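You operate a simulated robot arm through the tools that you are given. There is no shell and no other tool. Be economical: measure what you need, move in short steps, check, and stop when the job is done.

Carry out the task below with a simulated robot arm. There is one attempt and no reset: what you move stays moved.

TASK
Fetch the green dish and set it on the flat blue dish.
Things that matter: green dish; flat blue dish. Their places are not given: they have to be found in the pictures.

It is judged by the outcome, as a careful person would: the job done as asked, and still so three seconds after it is handed in. It fails if anything else is knocked over, pushed out of place, dropped, spilled or broken.

THE ROBOT
A 6-joint arm with a two-finger parallel gripper, fixed in place. Base frame: the origin is at the foot of the arm, x ahead of it, y to its left, z up; the work surface is at about z = 0. Lengths are in mm, angles in rad, forces in N, time in s.
With the tool pointing down near the work surface it reaches from about 180 to 460 mm from the base axis. Its first joint turns from -1.222 to 1.222 rad. Payload 1.9 kg.
Tool frame: the origin (TCP) lies between the finger pads and is the grasp point; the fingertips stand 23 mm ahead of it; z points along the fingers, y is the line along which they close. The gripper opens to 94 mm. The fingers are 38 mm wide and 10 mm thick; the gripper's body (54 by 96 mm) begins 39 mm behind the TCP.
Orientation is that of the tool frame in the base frame, as a unit quaternion [w, x, y, z]. With the fingers straight down and closing along the base's y, the tool's x points along the base's -x, its y along +y and its z along -z.

THE INTERFACE
- The arm moves only by the tool servo_tool. Its argument "motion" is a list of rows, each an object (a shift or turn left out is 0, a gripper value left out holds the last) with "translation": the shift along the tool's x, y, z in m, a list of three; "dr": the turn, a rotation vector about the tool's x, y, z in rad, a list of three; "grip": the closure, from 0 (fully open) to 1 (shut). In form: [{"translation": [x, y, z], "dr": [rx, ry, rz], "grip": grip}, ...]. A call has 1 to 12 rows; each row shifts and turns the commanded pose from where the row before left it, along the tool's axes as they then stand. A row lasts 0.2 s, in which the tool goes at most 50 mm and 0.15 rad; a call with a longer step from one row to the next is refused whole, and so is a gripper value outside its range. A pose out of reach is approached as far as the arm can. The call stops where the force on the tool passes 40 N (or 10 N more than at its start, if that is more) or the arm is blocked; 0.2 s more then pass. The fingers move at their own pace (about 108 mm/s each) and stop on an object; they squeeze with about 44 N. The grip force told is the motor's: it shows also when the fingers shut on nothing. Time passes only in rows, and 0.2 s behind the last, so rows that do not move let the fingers close. It gives the time, the measured TCP pose, the force on the tool (base axes), the opening and the grip force at its end, in the units of the frame above (readings bear some noise), and new pictures: "show" is both (left out), scene, wrist or none.
- Cameras (640 x 400 px; columns grow to the right, rows downward): "scene" is fixed at [30.7, 296.2, 431.2]; the picture's right is [-0.94, -0.33, 0.00], its down [-0.17, 0.48, -0.86] and it looks along [0.29, -0.81, -0.51] (base axes); focal length 335 px, centre (320, 200). "wrist" rides on the gripper at [-39, 0, -44] in the tool frame; the picture's right is [0.00, -1.00, 0.00], its down [0.97, 0.00, -0.24] and it looks along [0.24, 0.00, 0.97] (tool axes); focal length 218 px, centre (320, 200).
- locate(camera, pixels): there is no depth. For up to 12 entries [column, row, z] of the newest picture of that camera ("zoom" is the newest enlarged one), the place [x, y] in the base frame at which the ray of that pixel passes the height z, good to about 3 mm. No time passes.
- enlarge(camera, box): a new picture of the part [left, top, right, bottom] of that camera's present view, enlarged. No time passes.
- job_done(): hands the job in; it is judged then, once.

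Work in short steps. Measure before you move; look again where a grasp or a placing could have gone wrong, and mend it. You have 60 turns and 120 pictures in all, the two below and enlarged ones among them. Open the gripper and draw the arm clear of the work before you hand the job in, unless the task says otherwise; then end with one line.

The tools are called after "Emit:" as a command line: name --argument value ..., lists and objects as JSON in quotes. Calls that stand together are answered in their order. servo_tool: Moves the arm, as the interface text tells. Its arguments: {"type":"object","properties":{"motion":{"type":"array"},"show":{"type":"string","enum":["both","scene","wrist","none"]}},"required":["motion"]} The other tools are called the same way: locate (camera, pixels) gives the place at which the rays of pixels pass given heights; enlarge (camera, box) takes an enlarged picture of a part of a camera's view; job_done () hands the job in.

At the start:

```text
t: 0.0
eef_pos: [237.5, -156.2, 202.6]
orientation: [0.0, 0.001, 1.0, 0.0]
wrist_force: [0.2, 0.3, -0.1]
width: 93.9
grasp_force: 0.1
```

scene: 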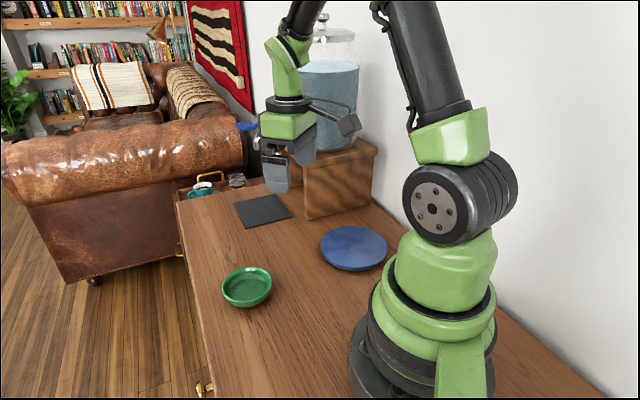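
wrist: 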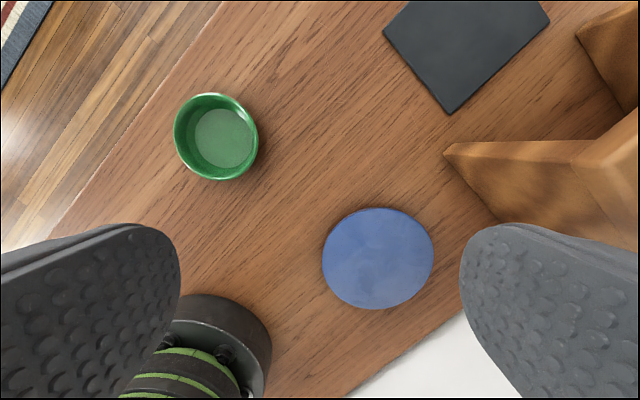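

The green bowl shows in the scene at about (247,287) and the blue plate at (354,248). I'll enlarge both and measure.

Emit:
enlarge --camera "scene" --box '[200, 210, 400, 335]'

Emit:
locate --camera "wrist" --pixels '[[174, 135, 30], [259, 137, 30], [215, 93, 30], [215, 181, 30], [222, 138, 5], [323, 258, 8], [434, 258, 8], [378, 208, 8], [378, 309, 8], [378, 258, 8]]'

Emit:
locate --camera "scene" --pixels '[[221, 285, 30], [272, 282, 30], [247, 267, 30], [247, 300, 30], [247, 308, 0], [320, 247, 8], [388, 247, 8], [354, 226, 8], [354, 270, 8], [354, 248, 8]]'

```text
3.20 times, centred on (300, 272) of scene
```

zoom: 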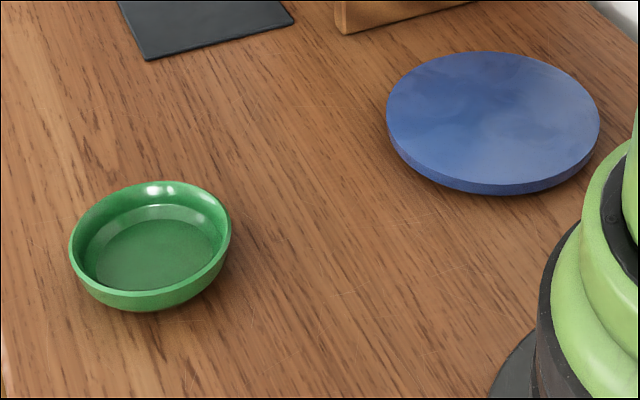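

```text
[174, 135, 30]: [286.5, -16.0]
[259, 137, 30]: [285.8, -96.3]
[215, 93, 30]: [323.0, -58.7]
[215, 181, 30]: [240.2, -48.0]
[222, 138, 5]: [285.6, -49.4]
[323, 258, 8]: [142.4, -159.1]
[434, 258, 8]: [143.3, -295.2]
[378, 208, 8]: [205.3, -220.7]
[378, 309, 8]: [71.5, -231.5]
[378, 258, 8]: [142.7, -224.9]
```

```text
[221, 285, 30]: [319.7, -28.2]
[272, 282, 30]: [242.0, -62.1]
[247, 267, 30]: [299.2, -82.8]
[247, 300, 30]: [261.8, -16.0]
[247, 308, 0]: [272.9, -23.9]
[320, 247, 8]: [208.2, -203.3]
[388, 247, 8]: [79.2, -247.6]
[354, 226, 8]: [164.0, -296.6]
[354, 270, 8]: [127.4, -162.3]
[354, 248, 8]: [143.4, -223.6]
```

Emit:
locate --camera "scene" --pixels '[[305, 220, 0], [372, 196, 0], [305, 165, 90], [376, 150, 90], [247, 310, 0], [330, 205, 0]]'

Emit:
locate --camera "wrist" --pixels '[[174, 135, 23], [259, 137, 23], [215, 93, 23], [215, 181, 23], [500, 222, 0], [445, 148, 0], [590, 150, 90], [445, 148, 90]]'

```text
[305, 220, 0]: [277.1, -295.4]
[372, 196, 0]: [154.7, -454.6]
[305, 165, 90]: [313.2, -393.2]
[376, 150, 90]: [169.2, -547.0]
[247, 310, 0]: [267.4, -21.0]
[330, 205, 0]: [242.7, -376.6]
```

```text
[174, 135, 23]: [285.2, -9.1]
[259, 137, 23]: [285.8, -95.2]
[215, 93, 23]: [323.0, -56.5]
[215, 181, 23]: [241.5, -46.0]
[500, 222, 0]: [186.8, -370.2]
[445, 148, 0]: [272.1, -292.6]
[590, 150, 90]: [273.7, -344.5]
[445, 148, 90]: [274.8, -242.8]
```

The bowl is centred near (282,-51), rim about 84 mm across and 23 mm high; the plate centre is near (143,-225). I move above the bowl for a closer look.

Emit:
servo_tool --motion '[{"translation": [-0.0111, 0.0263, 0.01]}, {"translation": [-0.0111, 0.0263, 0.01]}, {"translation": [-0.0111, 0.0263, 0.01]}, {"translation": [-0.0111, 0.0263, 0.01]}, {}]'

```text
t: 1.2
eef_pos: [283.2, -52.6, 164.2]
orientation: [-0.001, 0.0, 1.0, 0.0]
wrist_force: [0.1, -0.2, -0.1]
width: 94.1
grasp_force: 0.0
```

scene: 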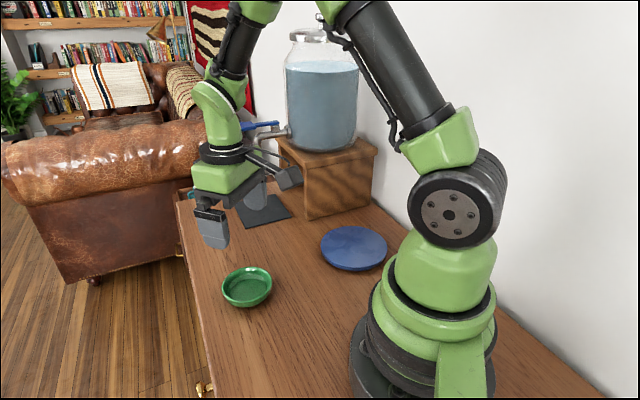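
wrist: 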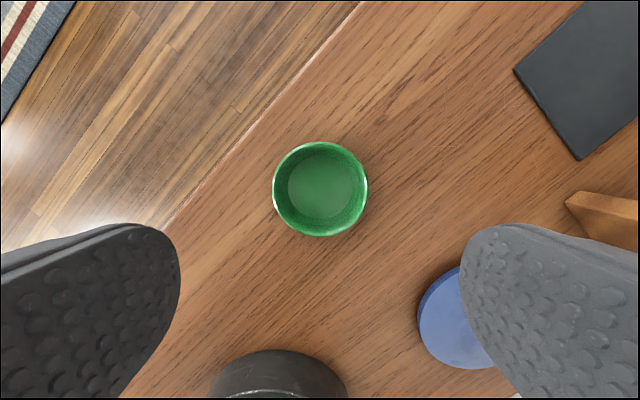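

Emit:
enlarge --camera "wrist" --box '[240, 115, 400, 265]'

Emit:
locate --camera "wrist" --pixels '[[272, 188, 23], [368, 188, 23], [320, 141, 23], [320, 237, 23]]'

Emit:
locate --camera "scene" --pixels '[[221, 285, 23], [272, 282, 23], [247, 267, 23], [247, 300, 23]]'

```text
2.67 times, centred on (320, 190) of wrist
```

zoom: 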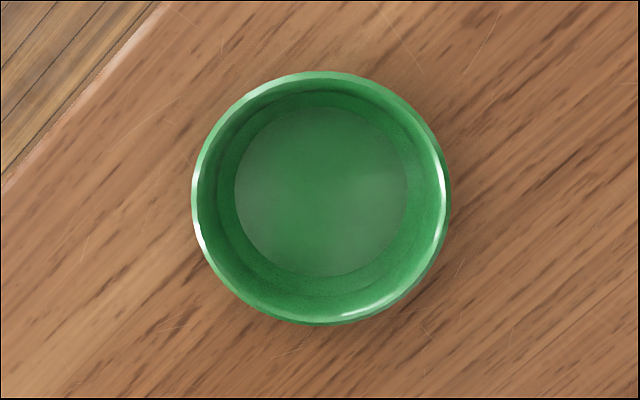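

```text
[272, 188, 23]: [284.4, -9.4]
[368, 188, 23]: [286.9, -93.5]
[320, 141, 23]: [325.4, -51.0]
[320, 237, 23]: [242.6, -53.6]
```

```text
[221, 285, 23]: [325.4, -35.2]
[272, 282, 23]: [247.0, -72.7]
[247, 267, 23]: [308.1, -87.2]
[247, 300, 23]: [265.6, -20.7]
```

The bowl is centred at about (284.5,-51.7), 84 mm across, so it fits the 94 mm opening with 5 mm per side. I descend to z≈65 and recheck the centring.

Emit:
servo_tool --motion '[{"translation": [-0.001, 0.001, 0.035]}, {"translation": [0, 0, 0.035]}, {"translation": [0, 0, 0.029]}, {}]'

```text
t: 2.2
eef_pos: [282.8, -49.1, 64.0]
orientation: [-0.002, 0.0, 1.0, 0.0]
wrist_force: [-0.4, -0.1, -0.6]
width: 94.1
grasp_force: 0.0
```

scene: 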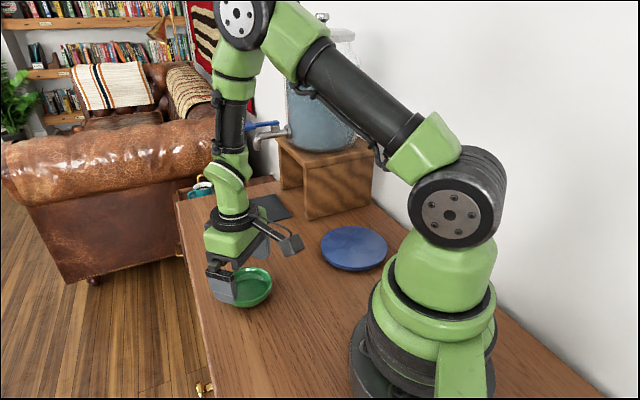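
wrist: 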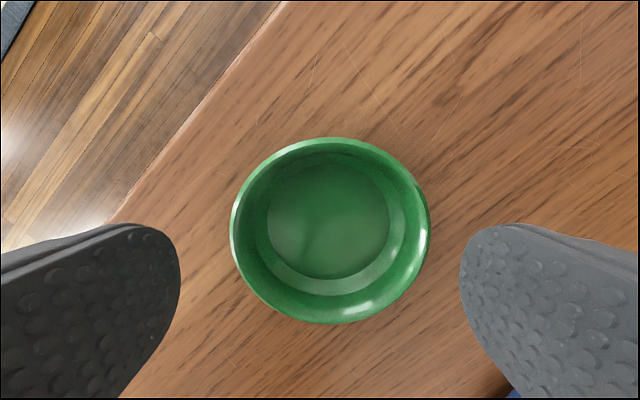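

Emit:
locate --camera "wrist" --pixels '[[230, 225, 23], [431, 225, 23], [330, 137, 23], [338, 324, 23]]'

```text
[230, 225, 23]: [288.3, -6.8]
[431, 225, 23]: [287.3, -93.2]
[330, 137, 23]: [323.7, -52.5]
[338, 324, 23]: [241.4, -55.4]
```

The rim spans columns 230–431 (centre 330), while the fingers are centred on 320, so the bowl is about 4 mm toward -y. I correct that, lower slightly and look again.

Emit:
servo_tool --motion '[{"translation": [0, -0.0042, 0.008]}, {}, {}]' --show "wrist"

```text
t: 3.0
eef_pos: [284.1, -54.5, 56.6]
orientation: [-0.001, 0.0, 1.0, 0.0]
wrist_force: [-0.3, -0.1, 0.3]
width: 94.1
grasp_force: 0.2
```

wrist: 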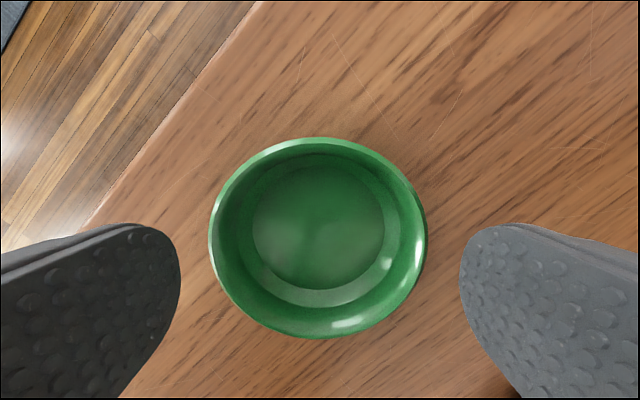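

Now the rim spans 208–427 (centre 317.5), within 1 mm. I descend to tips just above the table.

Emit:
servo_tool --motion '[{"translation": [0, 0.001, 0.008]}, {"translation": [0, 0, 0.008]}, {"translation": [0, 0, 0.007]}, {"translation": [0, 0, 0.006]}, {}]'

```text
t: 4.2
eef_pos: [283.2, -51.8, 27.9]
orientation: [-0.001, 0.0, 1.0, 0.0]
wrist_force: [0.1, -0.1, -0.6]
width: 94.1
grasp_force: 0.1
```

scene: 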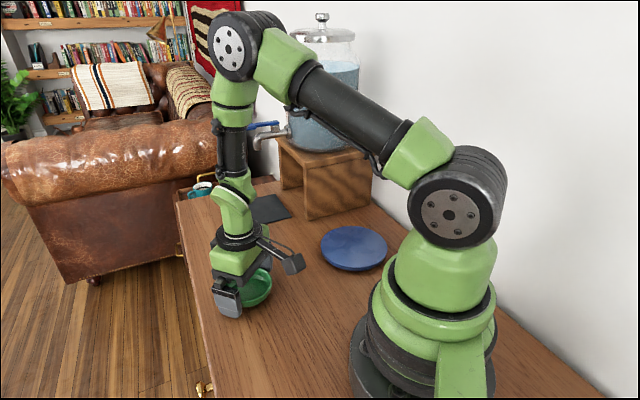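
wrist: 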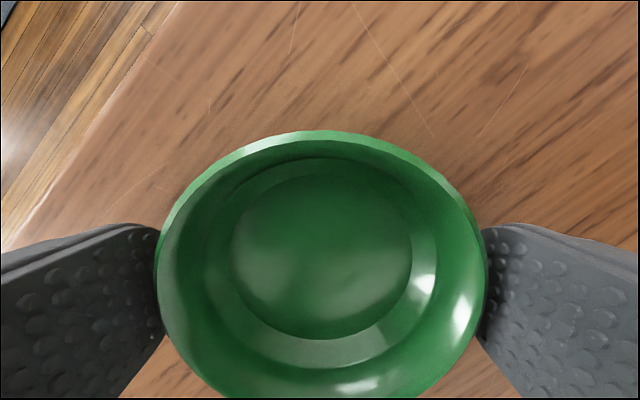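

The bowl sits between the pads with no contact force. I close the gripper.

Emit:
servo_tool --motion '[{"grip": 0.1}, {"grip": 0.25}, {"grip": 0.5}, {"grip": 0.5}]'

```text
t: 5.2
eef_pos: [283.5, -53.7, 27.8]
orientation: [0.0, 0.0, 1.0, 0.001]
wrist_force: [0.2, 0.5, 0.3]
width: 82.6
grasp_force: 43.7
```

scene: 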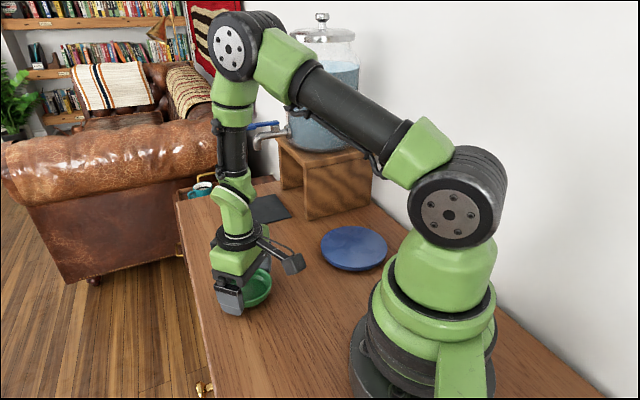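
wrist: 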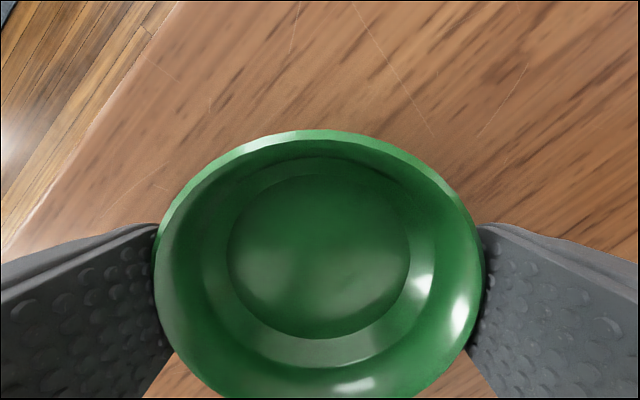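

Gripped at 82.6 mm with 44 N. I lift gently.

Emit:
servo_tool --motion '[{"translation": [0, 0, -0.01]}, {"translation": [0, 0, -0.02]}, {"translation": [0, 0, -0.03]}, {"translation": [0, 0, -0.03]}, {}]'

```text
t: 6.4
eef_pos: [283.1, -52.3, 119.4]
orientation: [-0.001, 0.0, 1.0, 0.0]
wrist_force: [-0.6, -0.5, -2.5]
width: 82.8
grasp_force: 43.6
```

scene: 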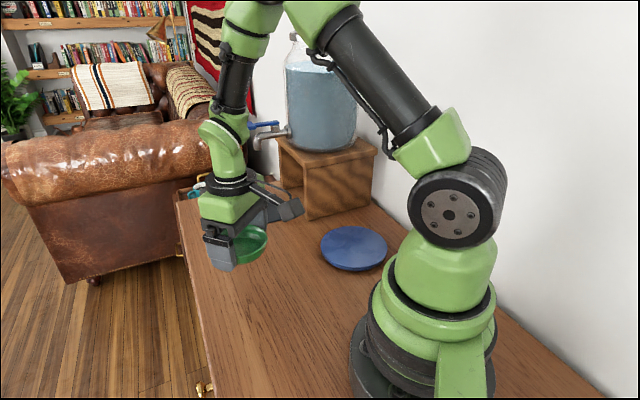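
wrist: 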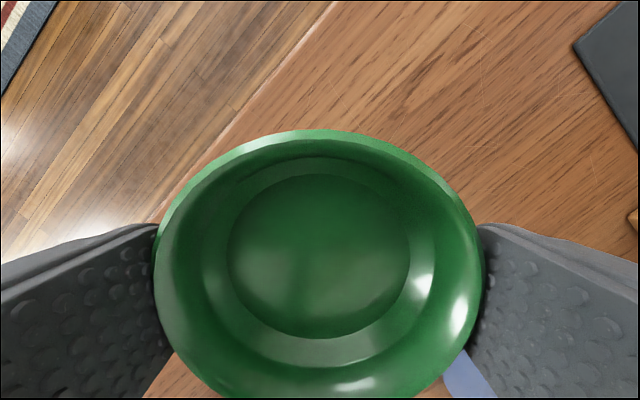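

Held firmly. I carry it to above the plate (143,-225), keeping height.

Emit:
servo_tool --motion '[{"translation": [0.014, -0.0173, 0]}, {"translation": [0.014, -0.0173, 0]}, {"translation": [0.014, -0.0173, 0]}, {"translation": [0.014, -0.0173, 0]}, {"translation": [0.014, -0.0173, 0]}, {"translation": [0.014, -0.0173, 0]}, {"translation": [0.014, -0.0173, 0]}, {"translation": [0.014, -0.0173, 0]}, {"translation": [0.014, -0.0173, 0]}, {"translation": [0.014, -0.0173, 0]}, {}, {}]'

```text
t: 9.0
eef_pos: [142.4, -226.8, 117.4]
orientation: [0.0, 0.0, 1.0, 0.001]
wrist_force: [-0.8, 0.3, -1.4]
width: 82.6
grasp_force: 43.8
```

scene: 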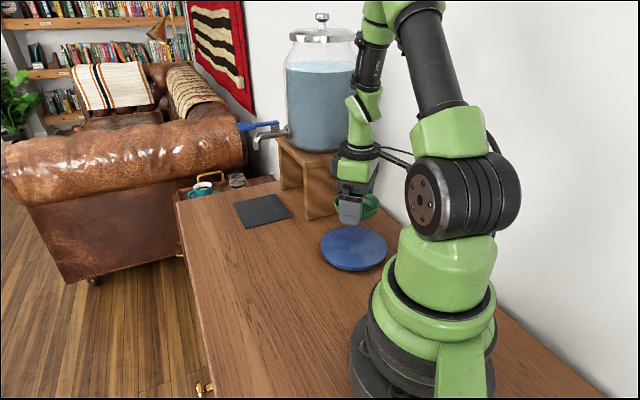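
wrist: 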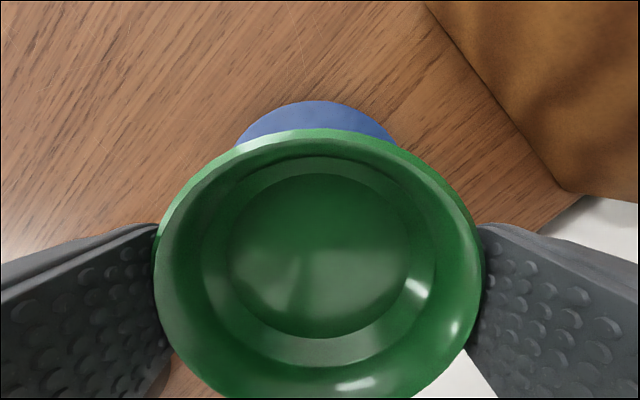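

Emit:
locate --camera "wrist" --pixels '[[317, 100, 9], [237, 146, 9], [397, 146, 9]]'

Emit:
servo_tool --motion '[{"translation": [0, 0, 0.02]}, {"translation": [0, 0, 0.02]}, {"translation": [0, 0, 0.02]}, {"translation": [0, 0, 0.01]}, {}, {}]'

```text
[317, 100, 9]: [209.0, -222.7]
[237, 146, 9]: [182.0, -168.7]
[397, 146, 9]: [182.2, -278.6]
```

```text
t: 10.4
eef_pos: [141.7, -226.3, 48.4]
orientation: [-0.002, 0.001, 1.0, 0.0]
wrist_force: [-0.4, 0.6, -1.5]
width: 82.4
grasp_force: 44.1
```

scene: 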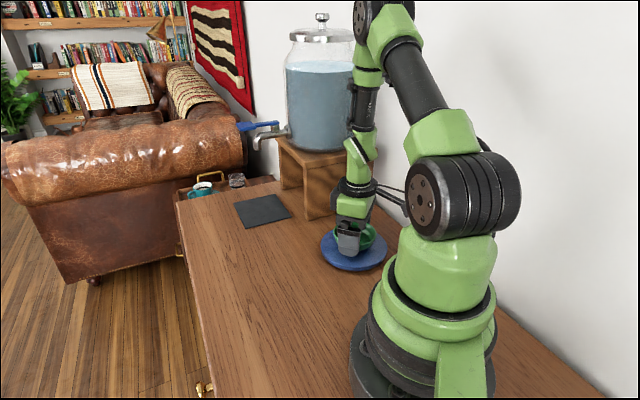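
wrist: 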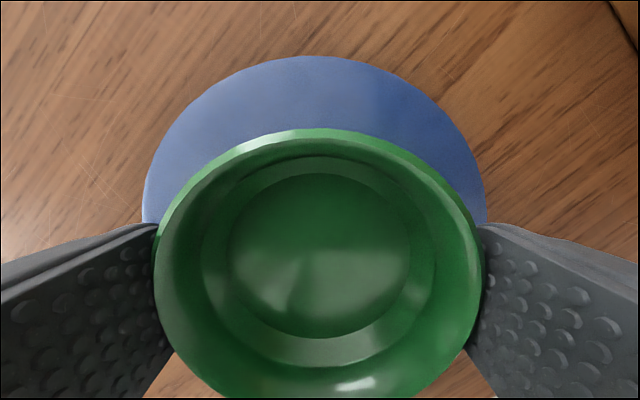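

Well centred over the plate (edges at columns 142 and 487). I creep down while watching the force.

Emit:
servo_tool --motion '[{"translation": [0, 0.001, 0.003]}, {"translation": [0, 0, 0.002]}, {"translation": [0, 0, 0.002]}, {"translation": [0, 0, 0.001]}, {}]' --show "none"

```text
t: 11.4
eef_pos: [143.3, -225.2, 42.3]
orientation: [-0.001, 0.0, 1.0, 0.0]
wrist_force: [0.5, 1.3, 10.5]
width: 82.5
grasp_force: 44.1
stopped in row 4: the force on the tool passed its limit (the readings are from after the stop); the commanded pose is now the measured one
```

Contact at z≈42 with an upward force: the bowl rests on the plate. I look, then open.

Emit:
servo_tool --motion '[{}]'

Emit:
enlarge --camera "scene" --box '[300, 180, 420, 280]'

```text
t: 11.8
eef_pos: [143.9, -224.0, 41.9]
orientation: [-0.001, 0.001, 1.0, 0.0]
wrist_force: [-0.9, 2.2, 13.6]
width: 82.6
grasp_force: 43.9
```

scene: 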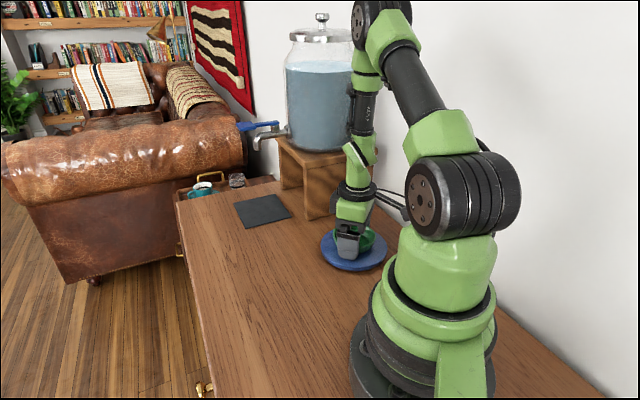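
wrist: 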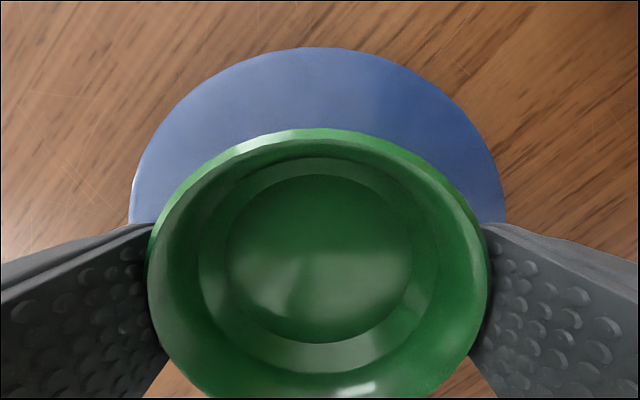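

```text
4.00 times, centred on (360, 230) of scene
```

zoom: 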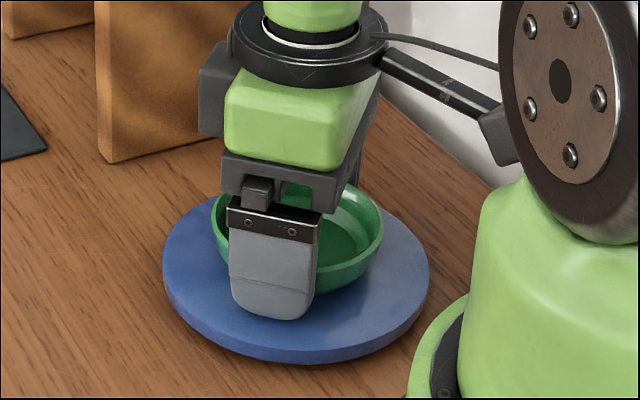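

The bowl sits level and central on the plate. I ease up 1 mm to relieve the pressure, open, and look.

Emit:
servo_tool --motion '[{"translation": [0, 0, -0.001]}, {"grip": 0.08}, {"grip": 0.0}, {}, {}]'

```text
t: 13.0
eef_pos: [143.3, -226.9, 42.2]
orientation: [-0.001, 0.001, 1.0, 0.0]
wrist_force: [1.0, 0.3, 0.0]
width: 93.8
grasp_force: 0.1
```

scene: 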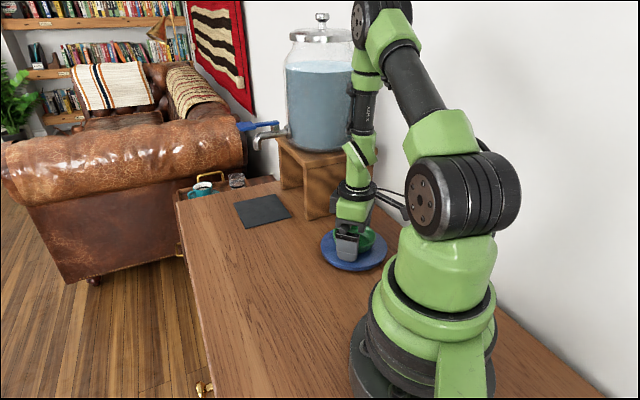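
wrist: 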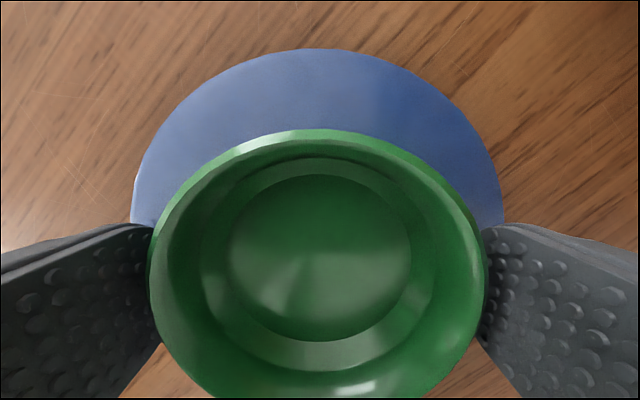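

Released with no force. I rise straight up, then draw clear.

Emit:
servo_tool --motion '[{"translation": [0, 0, -0.01]}, {"translation": [0, 0, -0.015]}, {"translation": [0, 0, -0.025]}, {"translation": [0, 0, -0.035]}, {"translation": [0, 0, -0.035]}, {"translation": [-0.025, 0.025, -0.03]}, {"translation": [-0.03, 0.03, 0]}, {"translation": [-0.03, 0.03, 0]}, {}]'

Emit:
enlarge --camera "scene" --box '[280, 190, 420, 290]'

```text
t: 15.0
eef_pos: [228.2, -138.0, 194.4]
orientation: [-0.001, 0.001, 1.0, 0.0]
wrist_force: [-1.1, 0.7, 0.1]
width: 94.0
grasp_force: 0.0
```

scene: 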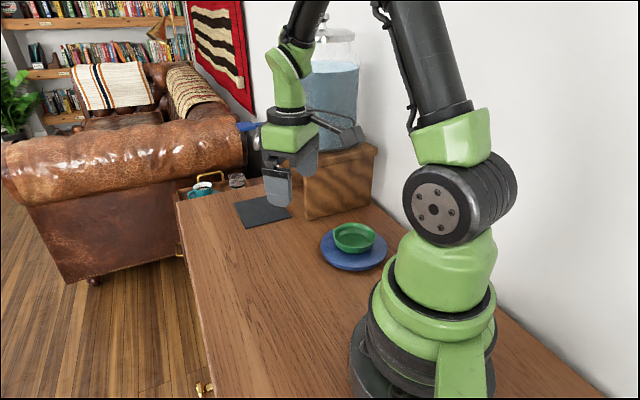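
wrist: 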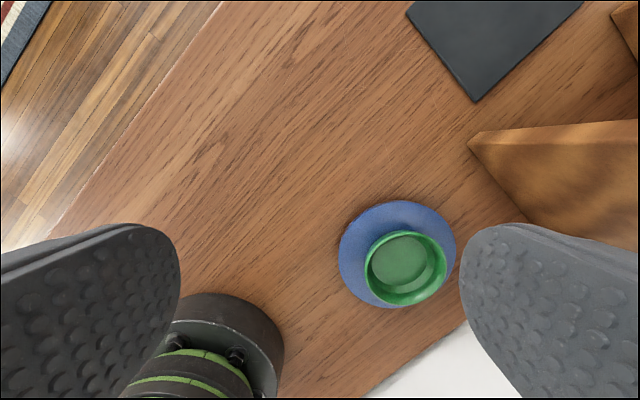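

```text
4.00 times, centred on (350, 240) of scene
```

zoom: 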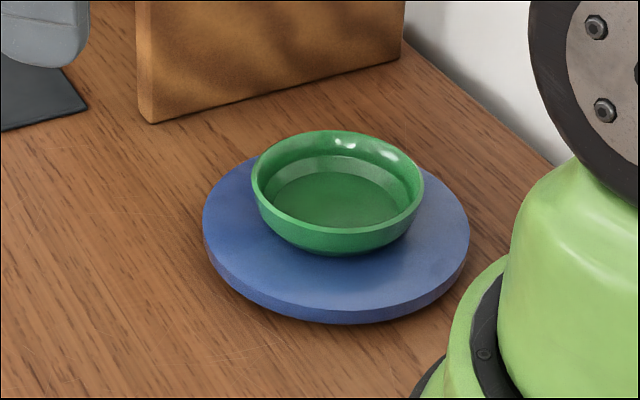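

The bowl stands level on the plate, everything else is undisturbed, and the arm is clear, so I hand the job in.

Emit:
job_done

```text
The job is handed in.
```

The green dish is sitting level on the flat blue dish, the gripper is open and the arm is clear; nothing else in the pictures looked moved.
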